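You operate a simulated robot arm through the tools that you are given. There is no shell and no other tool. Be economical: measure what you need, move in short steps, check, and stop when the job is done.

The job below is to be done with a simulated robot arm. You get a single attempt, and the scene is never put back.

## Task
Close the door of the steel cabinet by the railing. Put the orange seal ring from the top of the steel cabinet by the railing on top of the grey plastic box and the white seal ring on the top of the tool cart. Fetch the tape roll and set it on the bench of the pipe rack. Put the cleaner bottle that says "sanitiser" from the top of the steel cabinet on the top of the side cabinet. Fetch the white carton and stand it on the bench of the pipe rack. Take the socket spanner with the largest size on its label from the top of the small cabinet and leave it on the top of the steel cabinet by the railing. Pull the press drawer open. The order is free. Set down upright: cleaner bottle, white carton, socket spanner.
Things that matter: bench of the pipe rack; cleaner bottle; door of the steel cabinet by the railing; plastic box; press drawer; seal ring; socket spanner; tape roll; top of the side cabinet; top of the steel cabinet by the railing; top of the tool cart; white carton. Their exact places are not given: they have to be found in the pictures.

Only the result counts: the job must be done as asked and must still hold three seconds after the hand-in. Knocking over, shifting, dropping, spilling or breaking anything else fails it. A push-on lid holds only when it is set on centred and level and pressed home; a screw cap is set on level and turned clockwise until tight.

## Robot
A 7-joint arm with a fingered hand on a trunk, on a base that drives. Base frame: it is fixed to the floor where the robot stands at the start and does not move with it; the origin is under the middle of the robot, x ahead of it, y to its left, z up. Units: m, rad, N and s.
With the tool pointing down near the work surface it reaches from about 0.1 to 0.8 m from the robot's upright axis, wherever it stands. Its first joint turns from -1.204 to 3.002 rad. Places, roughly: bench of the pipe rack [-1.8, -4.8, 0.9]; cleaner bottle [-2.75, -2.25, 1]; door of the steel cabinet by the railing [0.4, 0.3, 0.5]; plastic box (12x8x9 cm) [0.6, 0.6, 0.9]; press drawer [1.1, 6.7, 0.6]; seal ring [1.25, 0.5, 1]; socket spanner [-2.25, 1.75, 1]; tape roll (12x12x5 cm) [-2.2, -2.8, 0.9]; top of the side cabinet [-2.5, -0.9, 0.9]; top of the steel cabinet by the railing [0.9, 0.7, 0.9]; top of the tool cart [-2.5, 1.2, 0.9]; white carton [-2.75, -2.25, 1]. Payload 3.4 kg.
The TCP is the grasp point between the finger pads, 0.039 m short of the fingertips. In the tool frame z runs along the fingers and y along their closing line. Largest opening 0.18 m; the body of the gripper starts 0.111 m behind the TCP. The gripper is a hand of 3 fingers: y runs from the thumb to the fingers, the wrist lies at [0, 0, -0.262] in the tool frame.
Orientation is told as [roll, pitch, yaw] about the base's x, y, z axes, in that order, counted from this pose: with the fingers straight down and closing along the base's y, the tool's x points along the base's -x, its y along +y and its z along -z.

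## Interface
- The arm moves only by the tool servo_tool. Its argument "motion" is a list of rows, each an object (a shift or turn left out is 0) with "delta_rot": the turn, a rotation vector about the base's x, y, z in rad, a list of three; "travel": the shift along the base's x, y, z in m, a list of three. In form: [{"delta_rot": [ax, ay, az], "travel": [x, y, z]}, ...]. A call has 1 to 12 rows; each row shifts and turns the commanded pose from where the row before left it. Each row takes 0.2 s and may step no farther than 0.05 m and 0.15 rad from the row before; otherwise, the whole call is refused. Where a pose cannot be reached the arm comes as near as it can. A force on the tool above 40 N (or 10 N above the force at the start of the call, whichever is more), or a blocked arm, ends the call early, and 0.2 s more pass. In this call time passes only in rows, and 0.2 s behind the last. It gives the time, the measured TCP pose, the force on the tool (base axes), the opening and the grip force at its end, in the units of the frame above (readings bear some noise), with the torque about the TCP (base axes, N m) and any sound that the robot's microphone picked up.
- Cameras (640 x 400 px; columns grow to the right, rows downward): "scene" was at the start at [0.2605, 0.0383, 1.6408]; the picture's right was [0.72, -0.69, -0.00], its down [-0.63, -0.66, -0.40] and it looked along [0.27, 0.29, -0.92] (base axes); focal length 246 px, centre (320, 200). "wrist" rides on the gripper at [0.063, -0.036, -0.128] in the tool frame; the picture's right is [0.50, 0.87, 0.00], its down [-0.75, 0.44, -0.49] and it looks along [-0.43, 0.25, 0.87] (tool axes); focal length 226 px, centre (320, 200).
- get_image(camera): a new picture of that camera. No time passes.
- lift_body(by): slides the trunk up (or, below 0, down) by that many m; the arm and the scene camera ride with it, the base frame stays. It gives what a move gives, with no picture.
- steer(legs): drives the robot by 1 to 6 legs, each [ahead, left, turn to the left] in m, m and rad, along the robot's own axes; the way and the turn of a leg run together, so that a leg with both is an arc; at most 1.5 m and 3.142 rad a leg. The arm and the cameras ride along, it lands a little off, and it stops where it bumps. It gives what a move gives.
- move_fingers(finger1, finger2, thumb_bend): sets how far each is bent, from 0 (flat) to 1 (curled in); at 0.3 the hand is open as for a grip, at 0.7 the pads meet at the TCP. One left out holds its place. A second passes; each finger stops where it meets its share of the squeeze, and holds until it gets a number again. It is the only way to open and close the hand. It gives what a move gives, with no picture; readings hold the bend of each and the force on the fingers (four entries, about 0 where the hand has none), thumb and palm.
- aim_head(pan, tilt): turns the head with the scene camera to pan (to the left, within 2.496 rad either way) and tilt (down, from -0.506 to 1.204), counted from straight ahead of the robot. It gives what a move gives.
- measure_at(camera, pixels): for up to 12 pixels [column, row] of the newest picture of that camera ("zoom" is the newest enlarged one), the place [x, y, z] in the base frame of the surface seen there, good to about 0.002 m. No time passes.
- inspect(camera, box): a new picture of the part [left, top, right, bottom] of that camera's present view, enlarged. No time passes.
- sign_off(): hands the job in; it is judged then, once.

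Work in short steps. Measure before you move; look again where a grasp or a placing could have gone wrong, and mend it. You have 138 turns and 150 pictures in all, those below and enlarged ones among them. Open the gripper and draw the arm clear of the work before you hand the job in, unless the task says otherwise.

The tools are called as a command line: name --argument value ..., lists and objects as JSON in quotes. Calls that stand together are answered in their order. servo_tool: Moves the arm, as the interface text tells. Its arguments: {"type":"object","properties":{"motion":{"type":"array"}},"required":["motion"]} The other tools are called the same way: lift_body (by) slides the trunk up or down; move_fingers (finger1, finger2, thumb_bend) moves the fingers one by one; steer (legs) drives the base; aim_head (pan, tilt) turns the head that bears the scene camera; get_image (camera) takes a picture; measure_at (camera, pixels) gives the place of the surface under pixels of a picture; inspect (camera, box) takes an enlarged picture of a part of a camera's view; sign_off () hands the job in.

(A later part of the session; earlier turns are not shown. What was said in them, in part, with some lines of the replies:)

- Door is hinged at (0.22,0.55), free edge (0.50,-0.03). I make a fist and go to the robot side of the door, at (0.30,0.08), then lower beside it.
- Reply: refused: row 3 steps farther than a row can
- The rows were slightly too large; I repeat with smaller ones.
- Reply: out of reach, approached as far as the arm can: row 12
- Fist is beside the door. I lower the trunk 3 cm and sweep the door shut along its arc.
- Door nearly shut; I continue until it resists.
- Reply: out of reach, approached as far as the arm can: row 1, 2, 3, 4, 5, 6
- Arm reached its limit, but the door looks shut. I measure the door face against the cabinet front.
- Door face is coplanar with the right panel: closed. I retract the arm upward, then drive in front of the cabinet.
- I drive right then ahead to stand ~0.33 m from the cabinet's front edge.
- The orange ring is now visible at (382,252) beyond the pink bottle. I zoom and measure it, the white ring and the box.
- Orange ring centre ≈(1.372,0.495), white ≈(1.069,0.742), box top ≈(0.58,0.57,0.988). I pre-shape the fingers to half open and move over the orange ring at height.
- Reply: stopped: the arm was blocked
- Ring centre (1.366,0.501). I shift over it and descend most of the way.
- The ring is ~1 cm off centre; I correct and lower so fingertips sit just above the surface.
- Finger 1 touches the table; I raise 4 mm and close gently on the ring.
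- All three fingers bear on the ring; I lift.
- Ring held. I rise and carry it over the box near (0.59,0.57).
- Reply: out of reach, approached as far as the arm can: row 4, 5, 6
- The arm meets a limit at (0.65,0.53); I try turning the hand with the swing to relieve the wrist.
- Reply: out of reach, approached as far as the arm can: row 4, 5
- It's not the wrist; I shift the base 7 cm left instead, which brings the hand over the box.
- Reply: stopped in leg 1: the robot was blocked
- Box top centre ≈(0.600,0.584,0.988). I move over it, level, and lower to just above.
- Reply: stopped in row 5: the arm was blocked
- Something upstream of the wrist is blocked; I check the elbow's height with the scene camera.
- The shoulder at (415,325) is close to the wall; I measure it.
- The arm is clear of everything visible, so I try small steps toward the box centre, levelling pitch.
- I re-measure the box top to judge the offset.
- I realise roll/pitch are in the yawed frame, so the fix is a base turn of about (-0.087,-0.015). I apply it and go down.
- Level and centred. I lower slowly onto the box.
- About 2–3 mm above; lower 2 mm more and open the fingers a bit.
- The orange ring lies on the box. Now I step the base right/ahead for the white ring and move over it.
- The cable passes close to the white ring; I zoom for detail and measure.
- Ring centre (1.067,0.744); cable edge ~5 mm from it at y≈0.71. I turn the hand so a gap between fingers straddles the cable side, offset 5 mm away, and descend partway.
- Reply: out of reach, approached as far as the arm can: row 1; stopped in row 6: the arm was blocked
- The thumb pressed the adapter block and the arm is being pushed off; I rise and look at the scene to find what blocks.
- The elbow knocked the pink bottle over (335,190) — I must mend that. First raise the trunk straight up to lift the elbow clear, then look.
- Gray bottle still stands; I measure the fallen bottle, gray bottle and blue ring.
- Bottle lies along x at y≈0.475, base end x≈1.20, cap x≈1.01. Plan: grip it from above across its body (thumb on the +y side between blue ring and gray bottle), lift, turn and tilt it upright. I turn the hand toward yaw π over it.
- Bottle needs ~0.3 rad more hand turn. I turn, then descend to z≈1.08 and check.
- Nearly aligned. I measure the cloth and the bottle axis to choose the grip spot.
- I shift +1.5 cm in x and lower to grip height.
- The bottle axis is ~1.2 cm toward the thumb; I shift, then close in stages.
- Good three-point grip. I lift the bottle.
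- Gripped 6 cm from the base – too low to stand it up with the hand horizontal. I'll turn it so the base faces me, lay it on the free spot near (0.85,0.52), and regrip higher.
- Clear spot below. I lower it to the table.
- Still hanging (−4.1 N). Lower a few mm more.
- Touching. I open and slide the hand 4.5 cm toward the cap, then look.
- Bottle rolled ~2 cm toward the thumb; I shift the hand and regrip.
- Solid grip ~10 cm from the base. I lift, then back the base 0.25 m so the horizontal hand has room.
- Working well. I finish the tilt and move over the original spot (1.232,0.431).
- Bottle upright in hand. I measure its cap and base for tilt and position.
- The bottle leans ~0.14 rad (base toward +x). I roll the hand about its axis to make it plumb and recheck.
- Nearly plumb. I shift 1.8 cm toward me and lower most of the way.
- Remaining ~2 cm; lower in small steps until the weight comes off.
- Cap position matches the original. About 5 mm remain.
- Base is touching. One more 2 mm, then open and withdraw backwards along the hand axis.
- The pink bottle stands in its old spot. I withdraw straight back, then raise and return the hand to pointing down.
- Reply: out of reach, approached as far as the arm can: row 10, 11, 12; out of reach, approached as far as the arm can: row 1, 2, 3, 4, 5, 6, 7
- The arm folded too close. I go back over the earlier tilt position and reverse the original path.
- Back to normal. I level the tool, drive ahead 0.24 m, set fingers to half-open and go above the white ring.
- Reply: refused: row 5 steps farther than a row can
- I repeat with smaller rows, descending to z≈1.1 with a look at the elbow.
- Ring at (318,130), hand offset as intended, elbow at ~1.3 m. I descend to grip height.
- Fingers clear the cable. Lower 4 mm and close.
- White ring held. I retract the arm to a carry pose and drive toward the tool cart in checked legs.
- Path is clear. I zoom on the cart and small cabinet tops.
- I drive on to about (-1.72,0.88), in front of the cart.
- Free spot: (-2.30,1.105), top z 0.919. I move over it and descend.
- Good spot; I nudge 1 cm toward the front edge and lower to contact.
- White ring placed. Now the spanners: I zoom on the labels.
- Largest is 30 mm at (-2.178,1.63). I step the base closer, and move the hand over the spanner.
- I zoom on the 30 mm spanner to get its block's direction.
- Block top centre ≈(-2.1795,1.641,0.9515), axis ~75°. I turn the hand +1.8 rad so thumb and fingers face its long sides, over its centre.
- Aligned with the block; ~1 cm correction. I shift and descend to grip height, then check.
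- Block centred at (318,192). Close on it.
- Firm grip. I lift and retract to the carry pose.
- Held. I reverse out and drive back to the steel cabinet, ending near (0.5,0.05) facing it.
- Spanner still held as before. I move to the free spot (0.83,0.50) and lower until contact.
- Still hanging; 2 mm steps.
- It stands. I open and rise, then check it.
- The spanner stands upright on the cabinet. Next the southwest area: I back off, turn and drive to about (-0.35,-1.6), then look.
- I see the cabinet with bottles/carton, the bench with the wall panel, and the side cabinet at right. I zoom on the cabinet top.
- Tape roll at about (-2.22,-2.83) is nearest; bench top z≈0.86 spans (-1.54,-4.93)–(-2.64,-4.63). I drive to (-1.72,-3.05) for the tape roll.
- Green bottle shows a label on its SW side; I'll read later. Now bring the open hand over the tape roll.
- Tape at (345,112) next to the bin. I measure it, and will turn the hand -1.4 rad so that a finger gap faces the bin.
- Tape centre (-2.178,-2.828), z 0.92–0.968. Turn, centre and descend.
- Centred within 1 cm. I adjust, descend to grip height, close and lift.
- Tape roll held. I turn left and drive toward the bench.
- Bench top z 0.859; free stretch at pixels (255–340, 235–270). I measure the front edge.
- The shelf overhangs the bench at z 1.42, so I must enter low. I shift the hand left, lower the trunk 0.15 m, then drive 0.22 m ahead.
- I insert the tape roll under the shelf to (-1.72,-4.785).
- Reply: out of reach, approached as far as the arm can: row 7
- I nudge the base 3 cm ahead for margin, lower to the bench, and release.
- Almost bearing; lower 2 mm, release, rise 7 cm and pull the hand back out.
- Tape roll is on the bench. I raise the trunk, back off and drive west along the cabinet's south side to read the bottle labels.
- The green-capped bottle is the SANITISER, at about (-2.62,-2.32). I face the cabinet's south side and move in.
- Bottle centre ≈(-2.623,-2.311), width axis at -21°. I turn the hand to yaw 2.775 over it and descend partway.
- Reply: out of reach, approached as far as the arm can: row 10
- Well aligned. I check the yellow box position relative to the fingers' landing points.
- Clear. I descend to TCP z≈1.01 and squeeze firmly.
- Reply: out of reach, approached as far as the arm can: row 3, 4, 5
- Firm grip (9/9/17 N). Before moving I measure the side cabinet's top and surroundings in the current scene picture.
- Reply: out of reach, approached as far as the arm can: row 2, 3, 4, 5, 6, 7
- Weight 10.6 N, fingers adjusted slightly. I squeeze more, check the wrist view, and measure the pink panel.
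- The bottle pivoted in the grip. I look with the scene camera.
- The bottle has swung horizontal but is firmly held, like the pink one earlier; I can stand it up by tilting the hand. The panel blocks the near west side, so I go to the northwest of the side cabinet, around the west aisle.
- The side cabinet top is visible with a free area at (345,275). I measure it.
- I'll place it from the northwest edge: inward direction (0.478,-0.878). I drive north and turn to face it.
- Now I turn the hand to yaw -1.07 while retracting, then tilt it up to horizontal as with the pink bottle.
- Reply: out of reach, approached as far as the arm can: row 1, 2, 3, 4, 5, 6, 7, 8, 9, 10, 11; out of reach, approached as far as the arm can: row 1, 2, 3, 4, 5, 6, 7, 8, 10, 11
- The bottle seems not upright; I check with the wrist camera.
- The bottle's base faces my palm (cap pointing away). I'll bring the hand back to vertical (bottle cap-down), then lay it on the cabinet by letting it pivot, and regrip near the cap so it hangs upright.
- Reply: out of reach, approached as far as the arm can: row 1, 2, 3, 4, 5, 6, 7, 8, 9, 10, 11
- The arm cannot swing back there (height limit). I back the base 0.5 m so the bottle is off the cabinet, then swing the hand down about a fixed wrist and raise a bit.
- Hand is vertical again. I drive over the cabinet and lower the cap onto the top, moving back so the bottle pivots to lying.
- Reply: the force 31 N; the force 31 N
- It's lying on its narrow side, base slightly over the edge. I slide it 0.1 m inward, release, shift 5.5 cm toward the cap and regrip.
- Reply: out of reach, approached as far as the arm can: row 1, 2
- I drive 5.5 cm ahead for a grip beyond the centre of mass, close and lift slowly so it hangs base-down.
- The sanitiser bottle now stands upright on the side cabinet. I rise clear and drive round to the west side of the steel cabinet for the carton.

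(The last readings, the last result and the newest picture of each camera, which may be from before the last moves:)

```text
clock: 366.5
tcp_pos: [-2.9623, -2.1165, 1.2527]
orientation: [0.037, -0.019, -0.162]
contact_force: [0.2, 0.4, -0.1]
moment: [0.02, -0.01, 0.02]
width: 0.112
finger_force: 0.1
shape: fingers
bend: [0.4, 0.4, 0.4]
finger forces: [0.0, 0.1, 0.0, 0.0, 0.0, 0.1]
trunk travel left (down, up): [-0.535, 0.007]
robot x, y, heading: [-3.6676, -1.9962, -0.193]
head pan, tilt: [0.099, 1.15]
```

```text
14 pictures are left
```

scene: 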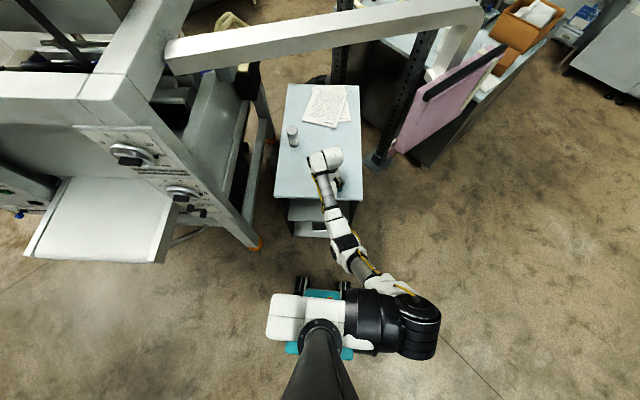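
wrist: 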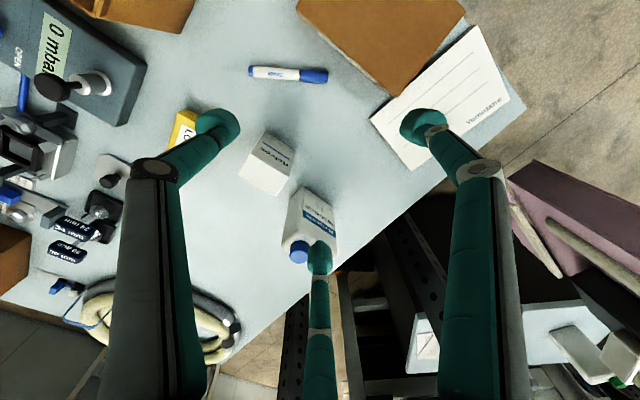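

The carton is at (267,163). I measure its top corners.

measure_at --camera "wrist" --pixels '[[268, 134], [293, 151], [273, 193], [242, 176], [255, 165], [265, 180], [280, 165], [250, 180], [285, 145], [270, 150], [258, 155], [268, 165]]'

```text
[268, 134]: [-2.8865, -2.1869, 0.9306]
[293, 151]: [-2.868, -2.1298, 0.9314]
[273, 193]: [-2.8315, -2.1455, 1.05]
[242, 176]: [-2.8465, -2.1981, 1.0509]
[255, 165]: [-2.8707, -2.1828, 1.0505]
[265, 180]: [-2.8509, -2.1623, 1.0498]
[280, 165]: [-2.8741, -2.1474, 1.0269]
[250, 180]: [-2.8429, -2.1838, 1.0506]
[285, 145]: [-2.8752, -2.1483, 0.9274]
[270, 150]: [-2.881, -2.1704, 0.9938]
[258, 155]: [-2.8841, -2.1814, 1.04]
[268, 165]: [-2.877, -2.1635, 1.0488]
```

Carton centre ≈(-2.858,-2.166), 5.5×4 cm, top 1.05. I drive 0.15 m in, turn the hand to yaw 1.29, level it and descend partway.

steer --legs '[[0.15, 0, 0]]'

servo_tool --motion '[{"travel": [-0.0043, -0.002, 0], "delta_rot": [-0.034, 0.024, 0.135]}, {"travel": [-0.0043, -0.002, 0], "delta_rot": [0, 0, 0.146]}, {"travel": [-0.0043, -0.002, 0], "delta_rot": [0, 0, 0.146]}, {"travel": [-0.0043, -0.002, 0], "delta_rot": [0, 0, 0.146]}, {"travel": [-0.0043, -0.002, 0], "delta_rot": [0, 0, 0.146]}, {"travel": [-0.0043, -0.002, 0], "delta_rot": [0, 0, 0.146]}, {"travel": [-0.0043, -0.002, 0], "delta_rot": [0, 0, 0.146]}, {"travel": [-0.0043, -0.002, 0], "delta_rot": [0, 0, 0.146]}, {"travel": [-0.0043, -0.002, 0], "delta_rot": [0, 0, 0.146]}, {"travel": [-0.0043, -0.002, 0], "delta_rot": [0, 0, 0.146]}, {"travel": [0, 0, -0.05]}, {"travel": [0, 0, -0.05]}]'

get_image --camera "wrist"

```text
clock: 367.9
tcp_pos: [-2.8176, -2.1467, 1.2528]
orientation: [0.036, -0.021, -0.163]
contact_force: [1.0, 0.0, -0.5]
moment: [-0.02, 0.02, 0.0]
width: 0.112
finger_force: 0.0
shape: fingers
bend: [0.4, 0.4, 0.4]
finger forces: [0.0, 0.0, 0.0, 0.0, 0.0, 0.0]
trunk travel left (down, up): [-0.535, 0.007]
robot x, y, heading: [-3.5224, -2.0246, -0.193]
head pan, tilt: [0.099, 1.15]
```

```text
clock: 370.4
tcp_pos: [-2.8624, -2.1599, 1.1537]
orientation: [0.002, -0.003, 1.288]
contact_force: [0.5, 0.3, 0.0]
moment: [0.0, -0.03, 0.0]
width: 0.1124
finger_force: 0.0
shape: fingers
bend: [0.4, 0.4, 0.4]
finger forces: [0.1, 0.1, 0.0, 0.0, 0.0, 0.0]
trunk travel left (down, up): [-0.535, 0.007]
robot x, y, heading: [-3.5217, -2.0228, -0.191]
head pan, tilt: [0.099, 1.15]
```

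```text
13 pictures are left
```

wrist: 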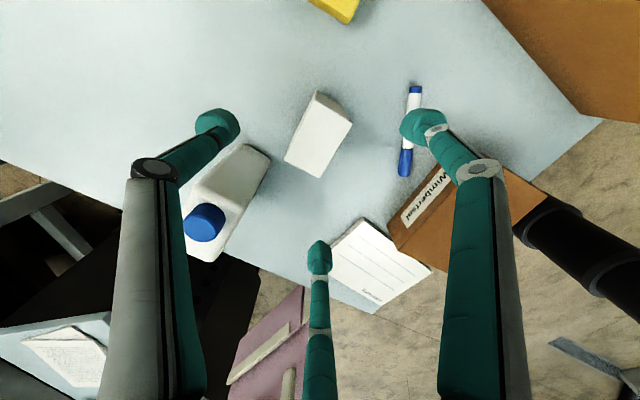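

Aligned; 1.3 cm correction. I descend to z≈1.02, grip firmly and lift.

servo_tool --motion '[{"travel": [0.003, -0.013, -0.03]}, {"travel": [0, 0, -0.05]}, {"travel": [0, 0, -0.05]}]'

move_fingers --finger1 0.7 --finger2 0.7 --thumb_bend 0.72

servo_tool --motion '[{"travel": [0, 0, 0.015]}, {"travel": [0, 0, 0.03]}, {"travel": [0, 0, 0.04]}, {"travel": [0, 0, 0.04]}, {"travel": [0, 0, 0.04]}, {"travel": [0, 0, 0.04]}, {"travel": [0, 0, 0.03]}]'

get_image --camera "wrist"

```text
clock: 371.2
tcp_pos: [-2.8617, -2.1749, 1.0252]
orientation: [0.0, -0.004, 1.287]
contact_force: [-0.1, 0.1, 0.1]
moment: [-0.01, -0.01, 0.01]
width: 0.1122
finger_force: 0.1
shape: fingers
bend: [0.4, 0.4, 0.4]
finger forces: [0.0, 0.1, 0.0, 0.0, 0.1, 0.0]
trunk travel left (down, up): [-0.535, 0.007]
robot x, y, heading: [-3.526, -2.0249, -0.192]
head pan, tilt: [0.099, 1.15]
```

```text
clock: 372.2
tcp_pos: [-2.8631, -2.1756, 1.0255]
orientation: [0.001, -0.004, 1.285]
contact_force: [0.0, -0.1, -0.4]
moment: [0.02, 0.02, -0.02]
width: 0.0329
finger_force: 17.2
shape: fingers
bend: [0.61, 0.58, 0.63]
finger forces: [8.8, 10.6, 0.0, 0.0, 14.8, 0.0]
trunk travel left (down, up): [-0.535, 0.007]
robot x, y, heading: [-3.5275, -2.0213, -0.194]
head pan, tilt: [0.099, 1.15]
```

```text
clock: 373.9
tcp_pos: [-2.8606, -2.1786, 1.2605]
orientation: [0.001, -0.005, 1.287]
contact_force: [0.2, -0.4, -1.5]
moment: [-0.01, 0.02, -0.01]
width: 0.0329
finger_force: 16.2
shape: fingers
bend: [0.61, 0.58, 0.63]
finger forces: [8.3, 10.7, 0.1, 0.0, 14.9, 0.0]
trunk travel left (down, up): [-0.535, 0.007]
robot x, y, heading: [-3.526, -2.0199, -0.198]
head pan, tilt: [0.099, 1.15]
```

```text
12 pictures are left
```

wrist: 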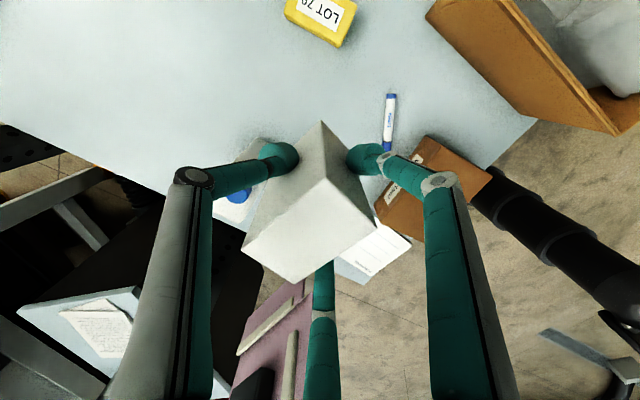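

Carton held upright (1.5 N). I drive back along the known route to the bench.

steer --legs '[[-0.3, 0, 0], [0, 0, -1.276], [0.72, 0, 0], [0, 0, 0.736], [1.04, 0, 0], [0, 0, 0.529]]'

steer --legs '[[1.155, 0, 0], [0, 0, -1.62]]'

lift_body --by -0.2

```text
clock: 391.1
tcp_pos: [-2.2725, -3.5293, 1.2603]
orientation: [-0.001, -0.002, 1.281]
contact_force: [0.5, -0.1, -2.0]
moment: [-0.03, 0.0, 0.01]
width: 0.0319
finger_force: 16.0
shape: fingers
bend: [0.61, 0.58, 0.63]
finger forces: [7.7, 10.1, 0.0, 0.0, 14.4, 0.1]
trunk travel left (down, up): [-0.535, 0.007]
robot x, y, heading: [-2.9314, -3.3721, -0.197]
head pan, tilt: [0.099, 1.15]
```

```text
clock: 400.9
tcp_pos: [-1.9672, -4.2467, 1.2613]
orientation: [-0.003, -0.005, -0.316]
contact_force: [-0.6, 0.4, -2.3]
moment: [-0.02, 0.0, 0.02]
width: 0.0313
finger_force: 15.1
shape: fingers
bend: [0.61, 0.58, 0.63]
finger forces: [7.6, 10.0, 0.1, 0.0, 14.2, 0.0]
trunk travel left (down, up): [-0.535, 0.007]
robot x, y, heading: [-1.7883, -3.5916, -1.795]
head pan, tilt: [0.099, 1.15]
```

```text
clock: 403.1
tcp_pos: [-1.9649, -4.2438, 1.0633]
orientation: [-0.008, -0.004, -0.315]
contact_force: [-0.6, 0.0, -1.8]
moment: [0.01, 0.01, -0.01]
width: 0.0311
finger_force: 15.8
shape: fingers
bend: [0.61, 0.58, 0.63]
finger forces: [7.7, 10.1, 0.0, 0.0, 14.4, 0.0]
trunk travel left (down, up): [-0.335, 0.207]
robot x, y, heading: [-1.7888, -3.5911, -1.794]
head pan, tilt: [0.099, 1.15]
```

I lower the carton in front of the bench and drive it in under the shelf.

servo_tool --motion '[{"travel": [0, 0, -0.04]}, {"travel": [0, 0, -0.036]}]'

steer --legs '[[0.0, 0.115, 0], [0.44, 0, 0]]'

aim_head --pan 0.0 --tilt 0.85

get_image --camera "wrist"

inspect --camera "scene" --box '[200, 150, 440, 300]'

```text
clock: 403.7
tcp_pos: [-1.9661, -4.2465, 0.9883]
orientation: [-0.006, -0.004, -0.315]
contact_force: [0.4, -0.2, -2.3]
moment: [0.02, 0.02, -0.02]
width: 0.0311
finger_force: 16.3
shape: fingers
bend: [0.61, 0.58, 0.63]
finger forces: [7.5, 10.2, 0.1, 0.1, 14.2, 0.1]
trunk travel left (down, up): [-0.335, 0.207]
robot x, y, heading: [-1.7909, -3.5915, -1.797]
head pan, tilt: [0.099, 1.15]
```

```text
clock: 407.2
tcp_pos: [-1.9676, -4.6984, 0.9893]
orientation: [-0.006, -0.011, -0.318]
contact_force: [-0.3, -0.3, -1.7]
moment: [0.03, -0.05, -0.04]
width: 0.0313
finger_force: 16.4
shape: fingers
bend: [0.61, 0.58, 0.63]
finger forces: [7.5, 10.0, 0.0, 0.0, 14.3, 0.0]
trunk travel left (down, up): [-0.335, 0.207]
robot x, y, heading: [-1.7845, -4.0471, -1.795]
head pan, tilt: [0.099, 1.15]
```

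```text
clock: 408.0
tcp_pos: [-1.9738, -4.6943, 0.989]
orientation: [-0.008, -0.014, -0.321]
contact_force: [-1.0, 0.4, -1.9]
moment: [0.02, -0.03, 0.0]
width: 0.031
finger_force: 16.3
shape: fingers
bend: [0.61, 0.58, 0.64]
finger forces: [7.8, 10.3, 0.1, 0.0, 14.5, 0.0]
trunk travel left (down, up): [-0.335, 0.207]
robot x, y, heading: [-1.7836, -4.045, -1.792]
head pan, tilt: [0.0, 0.85]
```

```text
11 pictures are left
```

wrist: 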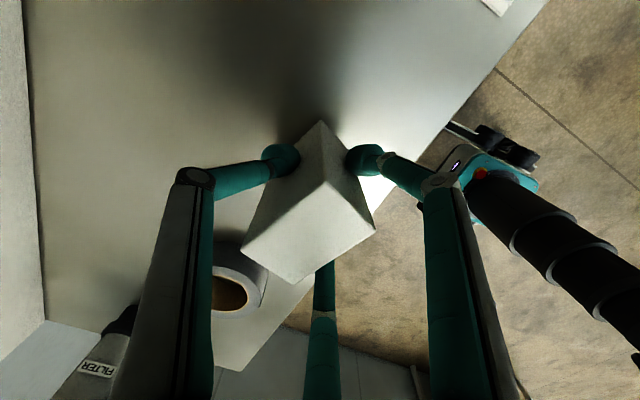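

```text
2.67 times, centred on (320, 225) of scene
```

zoom: 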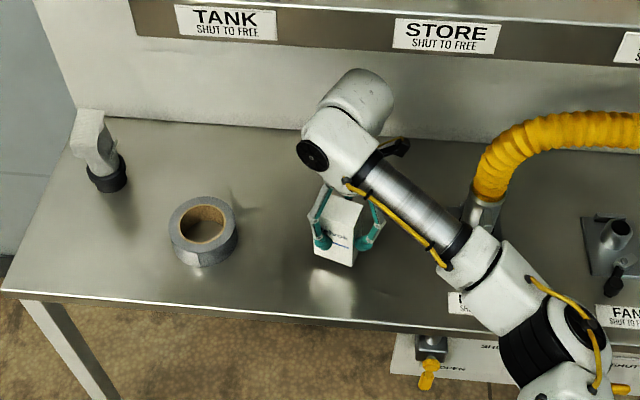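

Carton upright over the bench. I lower it to contact.

servo_tool --motion '[{"travel": [0, 0, -0.012]}, {"travel": [0, 0, -0.006]}, {"travel": [0, 0, -0.003]}]'

```text
clock: 408.8
tcp_pos: [-1.9697, -4.6967, 0.9683]
orientation: [-0.01, -0.012, -0.318]
contact_force: [0.3, 0.5, -1.5]
moment: [0.02, -0.03, -0.02]
width: 0.0309
finger_force: 16.1
shape: fingers
bend: [0.61, 0.58, 0.64]
finger forces: [7.8, 10.2, 0.0, 0.0, 14.4, 0.1]
trunk travel left (down, up): [-0.335, 0.207]
robot x, y, heading: [-1.7825, -4.0442, -1.799]
head pan, tilt: [0.0, 0.85]
```

Nearly there; I lower 3.5 mm, open, rise and back out.

servo_tool --motion '[{"travel": [0, 0, -0.002]}, {"travel": [0, 0, -0.0015]}]'

move_fingers --finger1 0.42 --finger2 0.42 --thumb_bend 0.42

servo_tool --motion '[{"travel": [0, 0, 0.03]}, {"travel": [0, 0, 0.03]}, {"travel": [0, 0, 0.028]}]'

steer --legs '[[-0.5, 0, 0]]'

inspect --camera "scene" --box '[200, 120, 440, 270]'

```text
clock: 409.4
tcp_pos: [-1.9485, -4.7002, 0.9668]
orientation: [-0.01, 0.003, -0.313]
contact_force: [1.2, -0.1, -2.1]
moment: [-0.02, 0.12, 0.02]
width: 0.0309
finger_force: 16.5
shape: fingers
bend: [0.61, 0.58, 0.64]
finger forces: [7.7, 10.3, 0.0, 0.0, 14.2, 0.0]
trunk travel left (down, up): [-0.335, 0.207]
robot x, y, heading: [-1.7762, -4.046, -1.795]
head pan, tilt: [0.0, 0.85]
```

```text
clock: 410.4
tcp_pos: [-1.9635, -4.6972, 0.9656]
orientation: [-0.009, -0.008, -0.315]
contact_force: [-0.2, 0.1, 0.4]
moment: [-0.02, 0.03, 0.0]
width: 0.1041
finger_force: 0.2
shape: fingers
bend: [0.42, 0.42, 0.42]
finger forces: [0.1, 0.0, 0.1, 0.1, 0.0, 0.0]
trunk travel left (down, up): [-0.335, 0.207]
robot x, y, heading: [-1.7845, -4.0463, -1.794]
head pan, tilt: [0.0, 0.85]
```

```text
clock: 411.2
tcp_pos: [-1.961, -4.6965, 1.0549]
orientation: [-0.009, -0.007, -0.317]
contact_force: [0.8, -0.4, 0.1]
moment: [-0.03, 0.09, 0.03]
width: 0.1042
finger_force: 0.0
shape: fingers
bend: [0.42, 0.42, 0.42]
finger forces: [0.0, 0.0, 0.0, 0.0, 0.0, 0.1]
trunk travel left (down, up): [-0.335, 0.207]
robot x, y, heading: [-1.7815, -4.0456, -1.796]
head pan, tilt: [0.0, 0.85]
```

```text
clock: 414.1
tcp_pos: [-1.8526, -4.2043, 1.0534]
orientation: [-0.008, -0.013, -0.323]
contact_force: [0.5, -0.7, 0.3]
moment: [-0.01, 0.0, 0.01]
width: 0.1042
finger_force: 0.0
shape: fingers
bend: [0.42, 0.42, 0.42]
finger forces: [0.1, 0.0, 0.0, 0.0, 0.0, 0.0]
trunk travel left (down, up): [-0.335, 0.207]
robot x, y, heading: [-1.6668, -3.5559, -1.802]
head pan, tilt: [0.0, 0.85]
```

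```text
2.67 times, centred on (320, 195) of scene
```

zoom: 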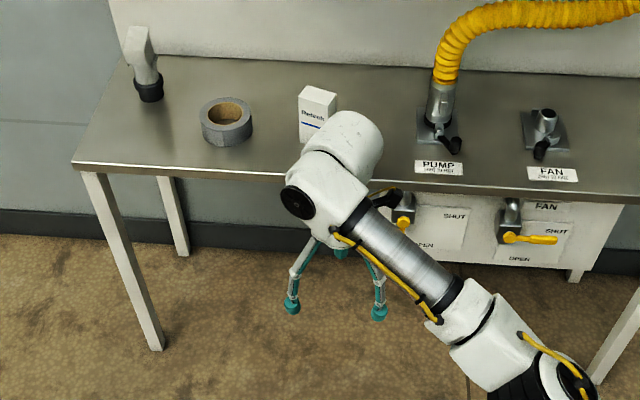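

Carton and tape stand on the bench. Last: the press drawer far north. I drive back up the west aisle to about (-3.3,1.6) and look.

lift_body --by 0.1

steer --legs '[[0, 0, -1.486], [1.277, 0, 0], [0, 0, -0.553], [1.07, 0, 0], [0, 0, -1.004], [1.25, 0, 0]]'

steer --legs '[[1.25, 0, 0], [0, 0, 0.066], [1.5, 0, 0], [0.3, 0, 0]]'

aim_head --pan -0.7 --tilt 0.25

get_image --camera "scene"

measure_at --camera "scene" --pixels '[[100, 250], [200, 250], [300, 250], [400, 250], [100, 200], [200, 200], [300, 200], [400, 200], [300, 170], [400, 170], [200, 170], [350, 220]]'

```text
clock: 415.5
tcp_pos: [-1.8504, -4.2022, 1.1549]
orientation: [-0.01, -0.009, -0.321]
contact_force: [-0.2, 0.8, 0.5]
moment: [0.0, 0.0, -0.01]
width: 0.1044
finger_force: 0.0
shape: fingers
bend: [0.42, 0.42, 0.42]
finger forces: [0.1, 0.1, 0.0, 0.1, 0.0, 0.1]
trunk travel left (down, up): [-0.435, 0.107]
robot x, y, heading: [-1.6677, -3.5557, -1.795]
head pan, tilt: [0.0, 0.85]
```

```text
clock: 440.6
tcp_pos: [-3.4988, -0.8074, 1.1551]
orientation: [-0.011, -0.004, 2.923]
contact_force: [0.5, 0.4, 0.2]
moment: [-0.03, -0.05, -0.01]
width: 0.1045
finger_force: 0.0
shape: fingers
bend: [0.42, 0.42, 0.42]
finger forces: [0.0, 0.0, 0.0, 0.1, 0.0, 0.0]
trunk travel left (down, up): [-0.435, 0.107]
robot x, y, heading: [-3.6078, -1.4702, 1.448]
head pan, tilt: [0.0, 0.85]
```

```text
clock: 455.9
tcp_pos: [-3.194, 2.1788, 1.1565]
orientation: [-0.013, -0.006, 2.95]
contact_force: [-0.2, -0.8, -0.3]
moment: [-0.02, 0.04, -0.05]
width: 0.1043
finger_force: 0.1
shape: fingers
bend: [0.42, 0.42, 0.42]
finger forces: [0.0, 0.1, 0.1, 0.0, 0.1, 0.1]
trunk travel left (down, up): [-0.435, 0.107]
robot x, y, heading: [-3.2878, 1.5145, 1.469]
head pan, tilt: [0.0, 0.85]
```

```text
clock: 456.9
tcp_pos: [-3.1961, 2.1761, 1.1588]
orientation: [-0.018, -0.005, 2.951]
contact_force: [-0.9, 0.3, -1.3]
moment: [0.04, 0.01, -0.01]
width: 0.1042
finger_force: 0.0
shape: fingers
bend: [0.42, 0.42, 0.42]
finger forces: [0.0, 0.0, 0.1, 0.0, 0.0, 0.0]
trunk travel left (down, up): [-0.435, 0.107]
robot x, y, heading: [-3.2894, 1.5159, 1.473]
head pan, tilt: [-0.7, 0.25]
```

```text
8 pictures are left
```

scene: 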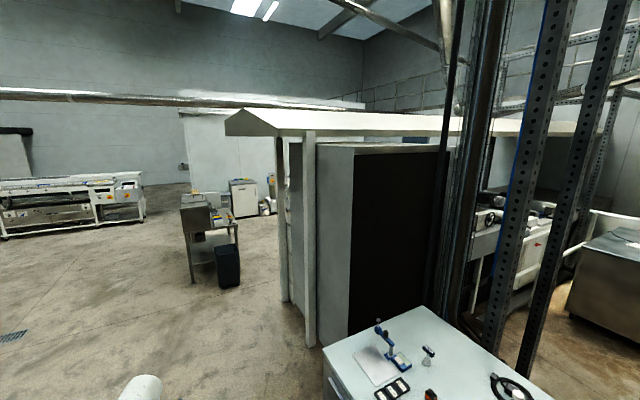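

```text
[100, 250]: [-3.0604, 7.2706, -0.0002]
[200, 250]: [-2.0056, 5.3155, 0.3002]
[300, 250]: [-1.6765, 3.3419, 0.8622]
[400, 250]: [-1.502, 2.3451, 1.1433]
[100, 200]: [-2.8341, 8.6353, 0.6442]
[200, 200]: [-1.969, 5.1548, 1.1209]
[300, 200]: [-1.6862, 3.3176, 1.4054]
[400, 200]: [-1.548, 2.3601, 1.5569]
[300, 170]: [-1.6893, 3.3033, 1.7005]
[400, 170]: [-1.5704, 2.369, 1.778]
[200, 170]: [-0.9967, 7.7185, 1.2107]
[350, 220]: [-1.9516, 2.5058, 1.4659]
```

The way around the press's west/north side is open. I drive to about (-0.5,4.6) and look toward the drawer.

steer --legs '[[0, 0, -0.235], [1.21, 0, 0], [1.21, 0, 0], [0, 0, -0.8575], [1.08, 0, 0], [1.08, 0, 0]]'

aim_head --pan 0.5 --tilt 0.35

get_image --camera "scene"

measure_at --camera "scene" --pixels '[[320, 200], [320, 250], [320, 300], [250, 230], [400, 230], [400, 280], [480, 250], [200, 200], [360, 200], [280, 200], [420, 180], [320, 170]]'

```text
clock: 474.9
tcp_pos: [-1.35, 4.4708, 1.1614]
orientation: [-0.177, -0.023, 2.24]
contact_force: [-1.4, -0.9, 0.0]
moment: [0.03, -0.13, 0.0]
width: 0.1049
finger_force: 0.1
shape: fingers
bend: [0.42, 0.42, 0.42]
finger forces: [0.0, 0.1, 0.1, 0.0, 0.1, 0.0]
trunk travel left (down, up): [-0.435, 0.107]
robot x, y, heading: [-1.9321, 4.0767, 0.494]
head pan, tilt: [-0.7, 0.25]
stopped in leg 5: the robot was blocked; the commanded pose is now the measured one
```

```text
clock: 476.3
tcp_pos: [-1.4037, 4.4144, 1.2347]
orientation: [-0.302, 0.019, 2.263]
contact_force: [0.4, -0.7, 0.4]
moment: [0.12, 0.06, 0.03]
width: 0.1047
finger_force: 0.1
shape: fingers
bend: [0.42, 0.42, 0.42]
finger forces: [0.1, 0.0, 0.1, 0.0, 0.0, 0.0]
trunk travel left (down, up): [-0.435, 0.107]
robot x, y, heading: [-1.9253, 4.0475, 0.441]
head pan, tilt: [0.499, 0.351]
```

```text
7 pictures are left
```

scene: 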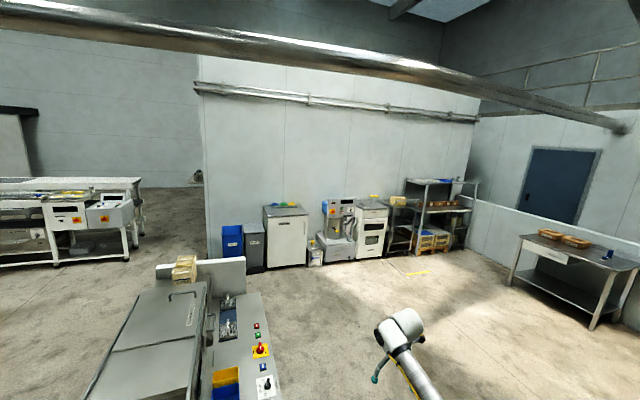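

```text
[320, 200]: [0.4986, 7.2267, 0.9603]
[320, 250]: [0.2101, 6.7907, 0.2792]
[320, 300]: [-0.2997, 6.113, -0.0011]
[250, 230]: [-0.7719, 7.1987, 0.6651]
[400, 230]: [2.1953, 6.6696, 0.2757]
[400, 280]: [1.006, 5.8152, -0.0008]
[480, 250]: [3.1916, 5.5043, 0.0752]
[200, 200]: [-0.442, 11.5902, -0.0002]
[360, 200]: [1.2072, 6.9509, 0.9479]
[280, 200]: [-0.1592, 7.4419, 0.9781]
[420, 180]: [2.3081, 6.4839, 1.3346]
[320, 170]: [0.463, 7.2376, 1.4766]
```

The base bumped on the left (likely the bin). I back off, sidestep right and continue to about (0.5,5.4) facing the drawer unit at pixel (372,230).

steer --legs '[[-0.2, 0, 0], [0, -0.2, 0], [1.5, 0, 0], [0, 0, 0.25], [1.5, 0, 0], [0, 0, 0.546]]'

aim_head --pan -0.1 --tilt 0.65

```text
clock: 477.0
tcp_pos: [-1.5514, 4.6554, 1.2149]
orientation: [-0.439, -0.022, 2.721]
contact_force: [2.5, -1.9, -1.4]
moment: [0.14, 0.29, 0.17]
width: 0.1048
finger_force: 0.1
shape: fingers
bend: [0.42, 0.42, 0.42]
finger forces: [0.0, 0.1, 0.1, 0.1, 0.0, 0.0]
trunk travel left (down, up): [-0.435, 0.107]
robot x, y, heading: [-1.9484, 4.0796, 0.522]
head pan, tilt: [0.499, 0.351]
stopped in leg 1: the robot was blocked; the commanded pose is now the measured one
```

```text
clock: 478.0
tcp_pos: [-1.4156, 4.6388, 1.1444]
orientation: [-0.255, -0.014, 2.504]
contact_force: [0.2, -0.8, -0.7]
moment: [0.0, -0.03, -0.04]
width: 0.1049
finger_force: 0.0
shape: fingers
bend: [0.42, 0.42, 0.42]
finger forces: [0.1, 0.0, 0.0, 0.0, 0.1, 0.0]
trunk travel left (down, up): [-0.435, 0.107]
robot x, y, heading: [-1.9306, 4.077, 0.518]
head pan, tilt: [-0.099, 0.649]
```

Something holds the arm; I look down at the right side.

aim_head --pan -0.5 --tilt 0.9

get_image --camera "scene"

measure_at --camera "scene" --pixels '[[320, 200], [400, 200], [450, 250], [350, 250], [300, 300], [400, 300], [250, 250], [480, 150], [400, 120], [300, 120]]'

```text
clock: 478.9
tcp_pos: [-1.3667, 4.5167, 1.1631]
orientation: [-0.299, -0.018, 2.404]
contact_force: [-0.2, -0.2, 0.5]
moment: [-0.06, 0.01, 0.01]
width: 0.105
finger_force: 0.1
shape: fingers
bend: [0.42, 0.42, 0.42]
finger forces: [0.0, 0.0, 0.1, 0.0, 0.0, 0.1]
trunk travel left (down, up): [-0.435, 0.107]
robot x, y, heading: [-1.9732, 4.0567, 0.424]
head pan, tilt: [-0.499, 0.901]
```

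```text
6 pictures are left
```

scene: 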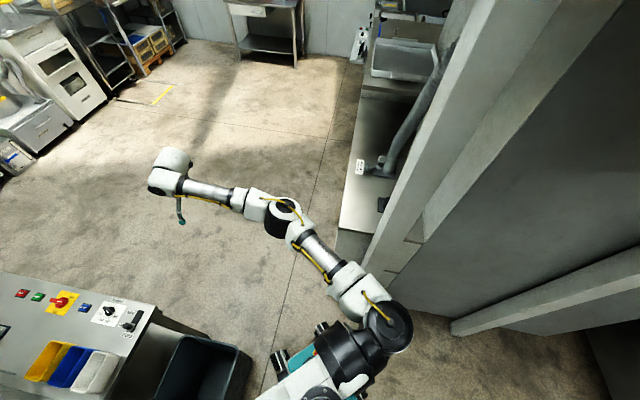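

```text
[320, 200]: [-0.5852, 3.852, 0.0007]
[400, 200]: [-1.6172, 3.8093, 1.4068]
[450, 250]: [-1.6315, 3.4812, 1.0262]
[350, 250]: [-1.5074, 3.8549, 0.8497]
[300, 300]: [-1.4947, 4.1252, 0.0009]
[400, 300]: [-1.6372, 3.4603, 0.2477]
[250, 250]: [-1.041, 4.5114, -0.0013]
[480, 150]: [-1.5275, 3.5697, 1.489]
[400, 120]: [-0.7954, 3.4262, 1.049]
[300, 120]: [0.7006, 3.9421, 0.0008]
```

The shoulder is caught at the press's corner post (-1.62,3.81). I swing the arm to the left, back out, turn around, and will reverse through the gap with the shoulder on the other side.

servo_tool --motion '[{"travel": [-0.02, 0.02, 0.03]}, {"travel": [-0.035, 0.02, 0.025]}, {"travel": [-0.04, 0.02, 0.02]}, {"travel": [-0.04, 0.02, 0.01]}, {"travel": [-0.04, 0.02, 0]}, {"travel": [-0.04, 0.02, 0]}, {"travel": [-0.04, 0.02, 0]}, {"travel": [-0.04, 0.02, 0]}]'

steer --legs '[[-0.45, 0, 0]]'

```text
clock: 479.2
tcp_pos: [-1.3567, 4.5457, 1.1725]
orientation: [-0.315, -0.05, 2.476]
contact_force: [-0.3, 2.9, -1.7]
moment: [-0.19, -0.12, -0.08]
width: 0.1048
finger_force: 0.2
shape: fingers
bend: [0.42, 0.42, 0.42]
finger forces: [0.1, 0.0, 0.0, 0.0, 0.0, 0.1]
trunk travel left (down, up): [-0.435, 0.107]
robot x, y, heading: [-1.9659, 4.0669, 0.458]
head pan, tilt: [-0.499, 0.901]
stopped in row 1: the arm was blocked; the commanded pose is now the measured one
```

```text
clock: 479.9
tcp_pos: [-1.3201, 4.4856, 1.1761]
orientation: [-0.336, -0.107, 2.479]
contact_force: [-1.0, 1.1, -1.2]
moment: [-0.17, -0.19, -0.08]
width: 0.105
finger_force: 0.0
shape: fingers
bend: [0.42, 0.42, 0.42]
finger forces: [0.0, 0.0, 0.1, 0.1, 0.0, 0.1]
trunk travel left (down, up): [-0.435, 0.107]
robot x, y, heading: [-1.9665, 4.0687, 0.457]
head pan, tilt: [-0.499, 0.901]
stopped in leg 1: the robot was blocked; the commanded pose is now the measured one
```

Still wedged; I try a small sidestep left away from the post.

steer --legs '[[0, 0.08, 0]]'

steer --legs '[[-0.4, 0.03, 0]]'

inspect --camera "scene" --box '[160, 150, 480, 350]'

```text
clock: 480.6
tcp_pos: [-1.2787, 4.4256, 1.1719]
orientation: [-0.353, -0.162, 2.47]
contact_force: [-1.0, 1.0, 0.2]
moment: [-0.19, -0.15, -0.07]
width: 0.1049
finger_force: 0.0
shape: fingers
bend: [0.42, 0.42, 0.42]
finger forces: [0.0, 0.1, 0.0, 0.1, 0.0, 0.0]
trunk travel left (down, up): [-0.435, 0.107]
robot x, y, heading: [-1.9699, 4.072, 0.446]
head pan, tilt: [-0.499, 0.901]
stopped in leg 1: the robot was blocked; the commanded pose is now the measured one
```

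```text
clock: 483.1
tcp_pos: [-1.6269, 4.2636, 1.166]
orientation: [-0.355, -0.184, 2.475]
contact_force: [1.7, -0.7, -0.7]
moment: [0.1, 0.03, 0.0]
width: 0.1051
finger_force: 0.1
shape: fingers
bend: [0.42, 0.42, 0.42]
finger forces: [0.0, 0.0, 0.0, 0.1, 0.0, 0.0]
trunk travel left (down, up): [-0.435, 0.107]
robot x, y, heading: [-2.3354, 3.9226, 0.458]
head pan, tilt: [-0.499, 0.901]
```

```text
2.00 times, centred on (320, 250) of scene
```

zoom: 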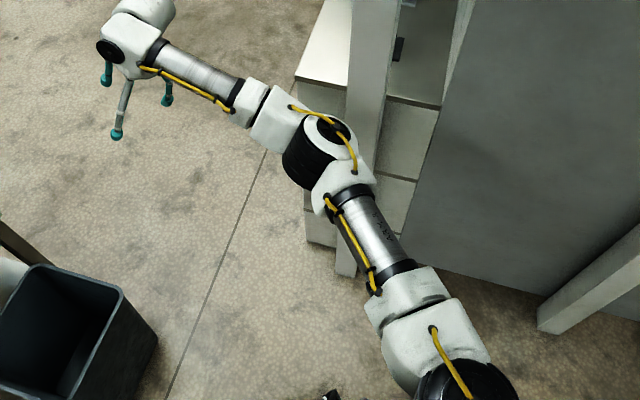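

Free again; the bin still stands. I measure the gap between bin and post.

measure_at --camera "zoom" --pixels '[[157, 335], [130, 398], [120, 290], [345, 272], [320, 240], [20, 235], [350, 100]]'

steer --legs '[[0, 0, 3.1]]'

```text
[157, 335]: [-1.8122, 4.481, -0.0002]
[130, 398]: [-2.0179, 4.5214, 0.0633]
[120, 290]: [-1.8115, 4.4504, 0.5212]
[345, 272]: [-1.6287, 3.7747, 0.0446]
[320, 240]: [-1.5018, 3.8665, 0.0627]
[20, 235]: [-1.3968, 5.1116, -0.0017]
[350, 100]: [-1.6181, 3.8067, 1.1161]
```

```text
clock: 490.6
tcp_pos: [-3.0768, 3.6408, 1.1688]
orientation: [-0.352, -0.179, -0.764]
contact_force: [0.1, -0.2, -0.2]
moment: [0.02, 0.02, -0.03]
width: 0.1049
finger_force: 0.1
shape: fingers
bend: [0.42, 0.42, 0.42]
finger forces: [0.1, 0.0, 0.0, 0.0, 0.0, 0.0]
trunk travel left (down, up): [-0.435, 0.107]
robot x, y, heading: [-2.3397, 3.9208, -2.785]
head pan, tilt: [-0.499, 0.901]
```

The gap is 0.58 m centred near (-1.7,4.16). I reverse through it on that line, then turn clockwise and go on toward the drawer.

steer --legs '[[-1.5, 0, 0], [0, 0, -2.88], [1.45, 0, 0], [0, 0, 0.6]]'

aim_head --pan 0.0 --tilt 0.6

```text
clock: 493.6
tcp_pos: [-2.6556, 3.7909, 1.1966]
orientation: [-0.373, -0.14, -0.821]
contact_force: [-0.4, 0.6, -0.6]
moment: [-0.02, -0.05, 0.06]
width: 0.1048
finger_force: 0.1
shape: fingers
bend: [0.42, 0.42, 0.42]
finger forces: [0.1, 0.0, 0.0, 0.0, 0.1, 0.0]
trunk travel left (down, up): [-0.435, 0.107]
robot x, y, heading: [-1.9597, 4.0546, -2.8]
head pan, tilt: [-0.499, 0.901]
stopped in leg 1: the robot was blocked; the commanded pose is now the measured one
```

```text
clock: 494.6
tcp_pos: [-2.6587, 3.7895, 1.1956]
orientation: [-0.371, -0.145, -0.817]
contact_force: [0.1, 0.6, -0.7]
moment: [-0.02, 0.0, 0.02]
width: 0.1046
finger_force: 0.0
shape: fingers
bend: [0.42, 0.42, 0.42]
finger forces: [0.1, 0.1, 0.0, 0.1, 0.0, 0.1]
trunk travel left (down, up): [-0.435, 0.107]
robot x, y, heading: [-1.9583, 4.0561, -2.802]
head pan, tilt: [0.0, 0.6]
```

The gap is too narrow for the base. I go around the other machine's west and north side instead.

steer --legs '[[0.75, 0, 0], [0, 0, -1.836], [1.5, 0, 0], [0.35, 0, 0]]'

steer --legs '[[0, 0, -0.877], [1.22, 0, 0], [0, 0, -0.99], [1.1, 0, 0], [1.1, 0, 0], [0, 0, 1.459]]'

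get_image --camera "scene"

```text
clock: 511.9
tcp_pos: [-2.8682, 6.3757, 1.1987]
orientation: [-0.376, -0.138, -2.662]
contact_force: [0.6, 0.2, 0.0]
moment: [-0.01, 0.02, 0.03]
width: 0.1049
finger_force: 0.0
shape: fingers
bend: [0.42, 0.42, 0.42]
finger forces: [0.0, 0.1, 0.0, 0.0, 0.1, 0.1]
trunk travel left (down, up): [-0.435, 0.107]
robot x, y, heading: [-2.8011, 5.6386, 1.638]
head pan, tilt: [0.0, 0.6]
```

```text
clock: 536.8
tcp_pos: [0.4582, 6.5013, 1.2013]
orientation: [-0.378, -0.136, -3.142]
contact_force: [0.1, 0.1, 0.1]
moment: [-0.01, -0.01, 0.0]
width: 0.1047
finger_force: 0.0
shape: fingers
bend: [0.42, 0.42, 0.42]
finger forces: [0.0, 0.1, 0.1, 0.1, 0.1, 0.0]
trunk travel left (down, up): [-0.435, 0.107]
robot x, y, heading: [0.1831, 5.8199, 1.159]
head pan, tilt: [0.0, 0.6]
```

```text
4 pictures are left
```

scene: 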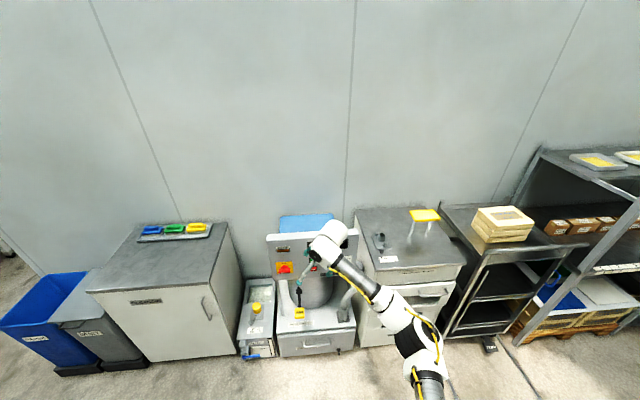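

I see handles at (318,346) and (435,292). I measure both units.

measure_at --camera "scene" --pixels '[[318, 346], [300, 352], [340, 338], [435, 292], [415, 298], [450, 288], [380, 335], [400, 270], [460, 265], [440, 280], [380, 320], [360, 262]]'

inspect --camera "scene" --box '[340, 230, 484, 320]'

```text
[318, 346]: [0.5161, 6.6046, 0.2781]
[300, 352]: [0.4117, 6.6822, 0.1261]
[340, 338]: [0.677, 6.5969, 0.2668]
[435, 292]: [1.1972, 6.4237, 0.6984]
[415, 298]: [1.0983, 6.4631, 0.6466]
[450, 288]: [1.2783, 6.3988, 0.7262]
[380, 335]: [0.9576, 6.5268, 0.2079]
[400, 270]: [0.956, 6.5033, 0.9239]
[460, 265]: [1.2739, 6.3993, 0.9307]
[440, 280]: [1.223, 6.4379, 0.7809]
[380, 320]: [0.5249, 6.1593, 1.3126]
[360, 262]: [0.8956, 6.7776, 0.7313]
```

```text
4.44 times, centred on (412, 275) of scene
```

zoom: 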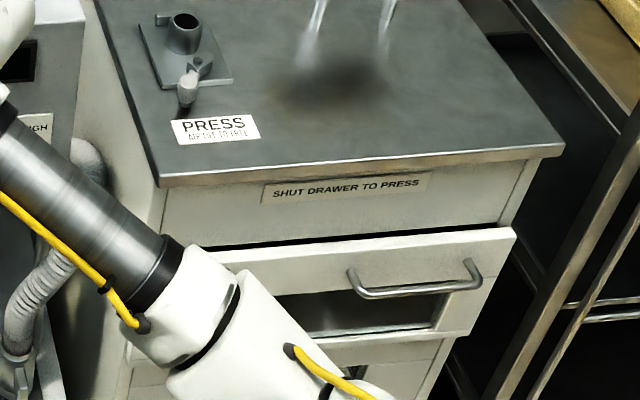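

The press drawer has a bar handle at zoom (415,290). I measure it precisely, level/retract the hand, step right in front of it and lower the trunk.

measure_at --camera "zoom" --pixels '[[415, 292], [390, 294], [450, 287], [478, 268], [352, 278], [430, 258], [300, 262], [440, 270], [380, 268]]'

servo_tool --motion '[{"travel": [-0.035, -0.031, 0], "delta_rot": [-0.126, -0.0453, 0]}, {"travel": [-0.035, -0.031, 0], "delta_rot": [-0.126, -0.0453, 0]}, {"travel": [-0.035, -0.031, 0], "delta_rot": [-0.126, -0.0453, 0]}, {"travel": [-0.035, -0.031, 0], "delta_rot": [0, 0, -0.105]}, {"travel": [-0.035, -0.031, 0], "delta_rot": [0, 0, -0.105]}, {"travel": [-0.035, -0.031, 0], "delta_rot": [0, 0, -0.105]}]'

steer --legs '[[0, -0.456, 0]]'

lift_body --by -0.26

```text
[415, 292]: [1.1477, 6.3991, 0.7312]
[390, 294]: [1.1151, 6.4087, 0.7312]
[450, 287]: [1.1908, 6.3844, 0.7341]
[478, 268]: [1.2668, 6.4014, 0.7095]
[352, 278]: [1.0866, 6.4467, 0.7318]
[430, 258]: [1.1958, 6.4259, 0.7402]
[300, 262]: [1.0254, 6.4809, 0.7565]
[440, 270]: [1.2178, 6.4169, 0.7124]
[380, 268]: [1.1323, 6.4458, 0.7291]
```

```text
clock: 538.2
tcp_pos: [0.2395, 6.3129, 1.203]
orientation: [-0.003, 0.013, 2.804]
contact_force: [0.4, -0.1, -0.1]
moment: [0.04, -0.03, -0.03]
width: 0.1048
finger_force: 0.0
shape: fingers
bend: [0.42, 0.42, 0.42]
finger forces: [0.1, 0.1, 0.0, 0.0, 0.0, 0.1]
trunk travel left (down, up): [-0.435, 0.107]
robot x, y, heading: [0.18, 5.8209, 1.155]
head pan, tilt: [0.0, 0.6]
```

```text
clock: 541.0
tcp_pos: [0.6464, 6.1355, 1.2019]
orientation: [0.001, 0.021, 2.801]
contact_force: [-0.6, -0.6, 0.1]
moment: [0.04, -0.03, -0.04]
width: 0.1048
finger_force: 0.1
shape: fingers
bend: [0.42, 0.42, 0.42]
finger forces: [0.1, 0.0, 0.1, 0.1, 0.0, 0.0]
trunk travel left (down, up): [-0.435, 0.107]
robot x, y, heading: [0.5956, 5.6386, 1.155]
head pan, tilt: [0.0, 0.6]
```

```text
clock: 543.6
tcp_pos: [0.6496, 6.1328, 0.9443]
orientation: [-0.006, 0.016, 2.802]
contact_force: [0.2, 0.1, -0.3]
moment: [0.0, 0.01, -0.02]
width: 0.1045
finger_force: 0.2
shape: fingers
bend: [0.42, 0.42, 0.42]
finger forces: [0.0, 0.0, 0.0, 0.1, 0.0, 0.0]
trunk travel left (down, up): [-0.175, 0.367]
robot x, y, heading: [0.5958, 5.6358, 1.154]
head pan, tilt: [0.0, 0.6]
```

Bar handle at ≈(1.16,6.395,0.7315), ~4 cm off the front. I tilt the hand horizontal (thumb above, fingers below) and lower it to bar height short of the handle.

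servo_tool --motion '[{"travel": [0.0396, 0.0063, 0], "delta_rot": [0.1355, -0.0451, 0]}, {"travel": [0.0396, 0.0063, 0], "delta_rot": [0.1355, -0.0451, 0]}, {"travel": [0.0396, 0.0063, 0], "delta_rot": [0.1355, -0.0451, 0]}, {"travel": [0.0396, 0.0063, 0], "delta_rot": [0.1355, -0.0451, 0]}, {"travel": [0.0396, 0.0063, 0], "delta_rot": [0.1355, -0.0451, 0]}, {"travel": [0.0396, 0.0063, 0], "delta_rot": [0.1355, -0.0451, 0]}, {"travel": [0.0396, 0.0063, 0], "delta_rot": [0.1355, -0.0451, 0]}, {"travel": [0.0396, 0.0063, 0], "delta_rot": [0.1355, -0.0451, 0]}, {"travel": [0.0396, 0.0063, 0], "delta_rot": [0.1355, -0.0451, 0]}, {"travel": [0.0396, 0.0063, 0], "delta_rot": [0.1355, -0.0451, 0]}, {"travel": [0.0396, 0.0063, 0], "delta_rot": [0.1355, -0.0451, 0]}]'

servo_tool --motion '[{"travel": [0.008, 0, -0.043]}, {"travel": [0.008, 0, -0.043]}, {"travel": [0.008, 0, -0.043]}, {"travel": [0.008, 0.01, -0.043]}, {"travel": [0.008, 0.01, -0.0405]}]'

get_image --camera "wrist"

```text
clock: 546.0
tcp_pos: [1.0869, 6.2015, 0.9431]
orientation: [-1.574, -0.019, 2.805]
contact_force: [-0.9, 1.0, 0.2]
moment: [-0.03, -0.04, 0.01]
width: 0.1048
finger_force: 0.0
shape: fingers
bend: [0.42, 0.42, 0.42]
finger forces: [0.1, 0.1, 0.0, 0.0, 0.1, 0.1]
trunk travel left (down, up): [-0.175, 0.367]
robot x, y, heading: [0.5976, 5.6384, 1.157]
head pan, tilt: [0.0, 0.6]
```

```text
clock: 547.2
tcp_pos: [1.1257, 6.2216, 0.7302]
orientation: [-1.573, -0.02, 2.804]
contact_force: [-0.8, 0.4, -0.6]
moment: [0.02, -0.01, -0.02]
width: 0.1044
finger_force: 0.0
shape: fingers
bend: [0.42, 0.42, 0.42]
finger forces: [0.0, 0.0, 0.0, 0.0, 0.0, 0.1]
trunk travel left (down, up): [-0.175, 0.367]
robot x, y, heading: [0.5983, 5.6384, 1.155]
head pan, tilt: [0.0, 0.6]
```

```text
2 pictures are left
5 turns are left
```

wrist: 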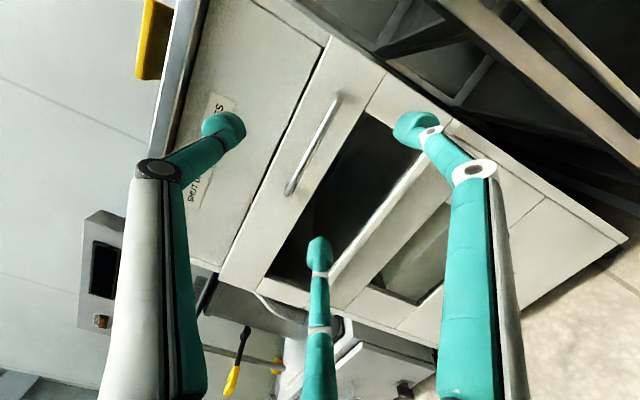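

Five turns left. The bar lies on the hand's axis; I advance 15.5 cm, close firmly, pull by backing the base, and look.

servo_tool --motion '[{"travel": [0.0122, 0.0367, 0]}, {"travel": [0.0122, 0.0367, 0]}, {"travel": [0.0122, 0.0367, 0]}, {"travel": [0.0122, 0.0367, 0]}]'

move_fingers --finger1 0.85 --finger2 0.85 --thumb_bend 0.85

steer --legs '[[-0.3, -0.028, 0]]'

get_image --camera "wrist"

```text
clock: 548.2
tcp_pos: [1.1745, 6.3669, 0.7284]
orientation: [-1.572, -0.019, 2.806]
contact_force: [0.5, 0.8, -0.4]
moment: [0.05, 0.01, 0.0]
width: 0.1049
finger_force: 0.0
shape: fingers
bend: [0.42, 0.42, 0.42]
finger forces: [0.0, 0.0, 0.0, 0.0, 0.0, 0.0]
trunk travel left (down, up): [-0.175, 0.367]
robot x, y, heading: [0.5955, 5.6396, 1.155]
head pan, tilt: [0.0, 0.6]
```

```text
clock: 549.2
tcp_pos: [1.1752, 6.3669, 0.7314]
orientation: [-1.576, -0.019, 2.806]
contact_force: [-1.1, 0.6, 2.6]
moment: [0.02, 0.0, 0.03]
width: 0.0
finger_force: 9.0
shape: fingers
bend: [0.72, 0.72, 0.75]
finger forces: [0.1, 0.0, 0.0, 0.0, 17.5, 0.0]
trunk travel left (down, up): [-0.175, 0.367]
robot x, y, heading: [0.5977, 5.6361, 1.156]
head pan, tilt: [0.0, 0.6]
```

```text
clock: 551.3
tcp_pos: [1.08, 6.0824, 0.7318]
orientation: [-1.575, -0.02, 2.805]
contact_force: [4.9, -2.0, 2.6]
moment: [0.08, -0.03, -0.1]
width: 0.0
finger_force: 8.1
shape: fingers
bend: [0.72, 0.73, 0.76]
finger forces: [0.0, 0.0, 0.1, 0.0, 17.1, 0.0]
trunk travel left (down, up): [-0.175, 0.367]
robot x, y, heading: [0.4995, 5.3534, 1.16]
head pan, tilt: [0.0, 0.6]
```

```text
1 pictures are left
4 turns are left
```

wrist: 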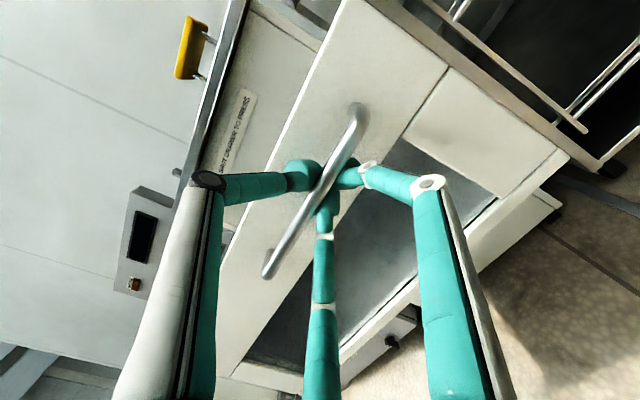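

The drawer came along with the hand (about 0.3 m open). I open the fingers and back straight away.

move_fingers --finger1 0.35 --finger2 0.35 --thumb_bend 0.35

servo_tool --motion '[{"travel": [-0.0122, -0.0367, 0]}, {"travel": [-0.0122, -0.0367, 0]}, {"travel": [-0.0122, -0.0367, 0]}]'

steer --legs '[[-0.3, 0, 0]]'

get_image --camera "scene"

```text
clock: 552.3
tcp_pos: [1.0779, 6.082, 0.7339]
orientation: [-1.575, -0.015, 2.804]
contact_force: [0.8, -0.9, 0.0]
moment: [-0.03, 0.01, 0.01]
width: 0.1319
finger_force: 0.1
shape: fingers
bend: [0.35, 0.35, 0.35]
finger forces: [0.1, 0.0, 0.1, 0.0, 0.0, 0.0]
trunk travel left (down, up): [-0.175, 0.367]
robot x, y, heading: [0.5042, 5.3553, 1.156]
head pan, tilt: [0.0, 0.6]
```

```text
clock: 553.1
tcp_pos: [1.038, 5.9708, 0.7342]
orientation: [-1.579, -0.016, 2.806]
contact_force: [-0.3, 0.0, -0.2]
moment: [-0.03, -0.02, 0.01]
width: 0.1318
finger_force: 0.1
shape: fingers
bend: [0.35, 0.35, 0.35]
finger forces: [0.0, 0.0, 0.1, 0.0, 0.1, 0.0]
trunk travel left (down, up): [-0.175, 0.367]
robot x, y, heading: [0.5009, 5.3551, 1.161]
head pan, tilt: [0.0, 0.6]
```

```text
clock: 555.1
tcp_pos: [0.9161, 5.6936, 0.7325]
orientation: [-1.577, -0.017, 2.806]
contact_force: [0.2, -0.6, 0.4]
moment: [-0.04, 0.02, 0.0]
width: 0.1322
finger_force: 0.0
shape: fingers
bend: [0.35, 0.35, 0.35]
finger forces: [0.0, 0.1, 0.1, 0.1, 0.1, 0.1]
trunk travel left (down, up): [-0.175, 0.367]
robot x, y, heading: [0.3825, 5.0791, 1.155]
head pan, tilt: [0.0, 0.6]
```

```text
0 pictures are left
3 turns are left
```

scene: 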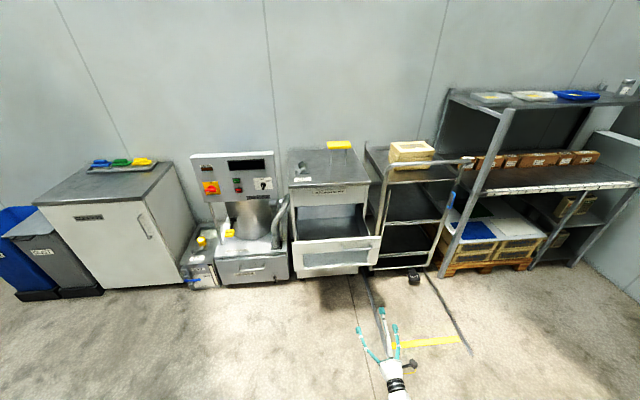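

The last picture shows the press drawer pulled open at (335,255), with the hand open and clear of it. I hand the job in.

sign_off

```text
The job is handed in.
```

I handed the job in with every requested item carried out, but I knocked over one bottle that wasn't part of the task and had to stand it back up.

- **Cabinet by the railing:** the door is closed. The orange ring lies on the grey plastic box, and the 30 mm socket spanner stands upright on the cabinet top.
- **White ring:** it is on the top of the tool cart.
- **Sanitiser bottle:** it stands upright on the side cabinet. It swung over in my grip, so I laid it down there first. When I lifted it again it slipped out of the fingers and came to rest upright.
- **Bench of the pipe rack:** the tape roll lies on it and the white carton stands next to it.
- **Press drawer:** it is pulled open by about 0.3 m.

**Knocked-over bottle:** my elbow tipped over the pink "descaler" bottle on the cabinet by the railing. I stood it upright again within about 1 cm of where it had been.

**Other contact:** a finger pressed on the cable adapter on that cabinet. On the way to the drawer the robot got wedged between a waste bin and the press's corner post. The bin was still standing afterwards, but I did not check whether it or the adapter had moved slightly.
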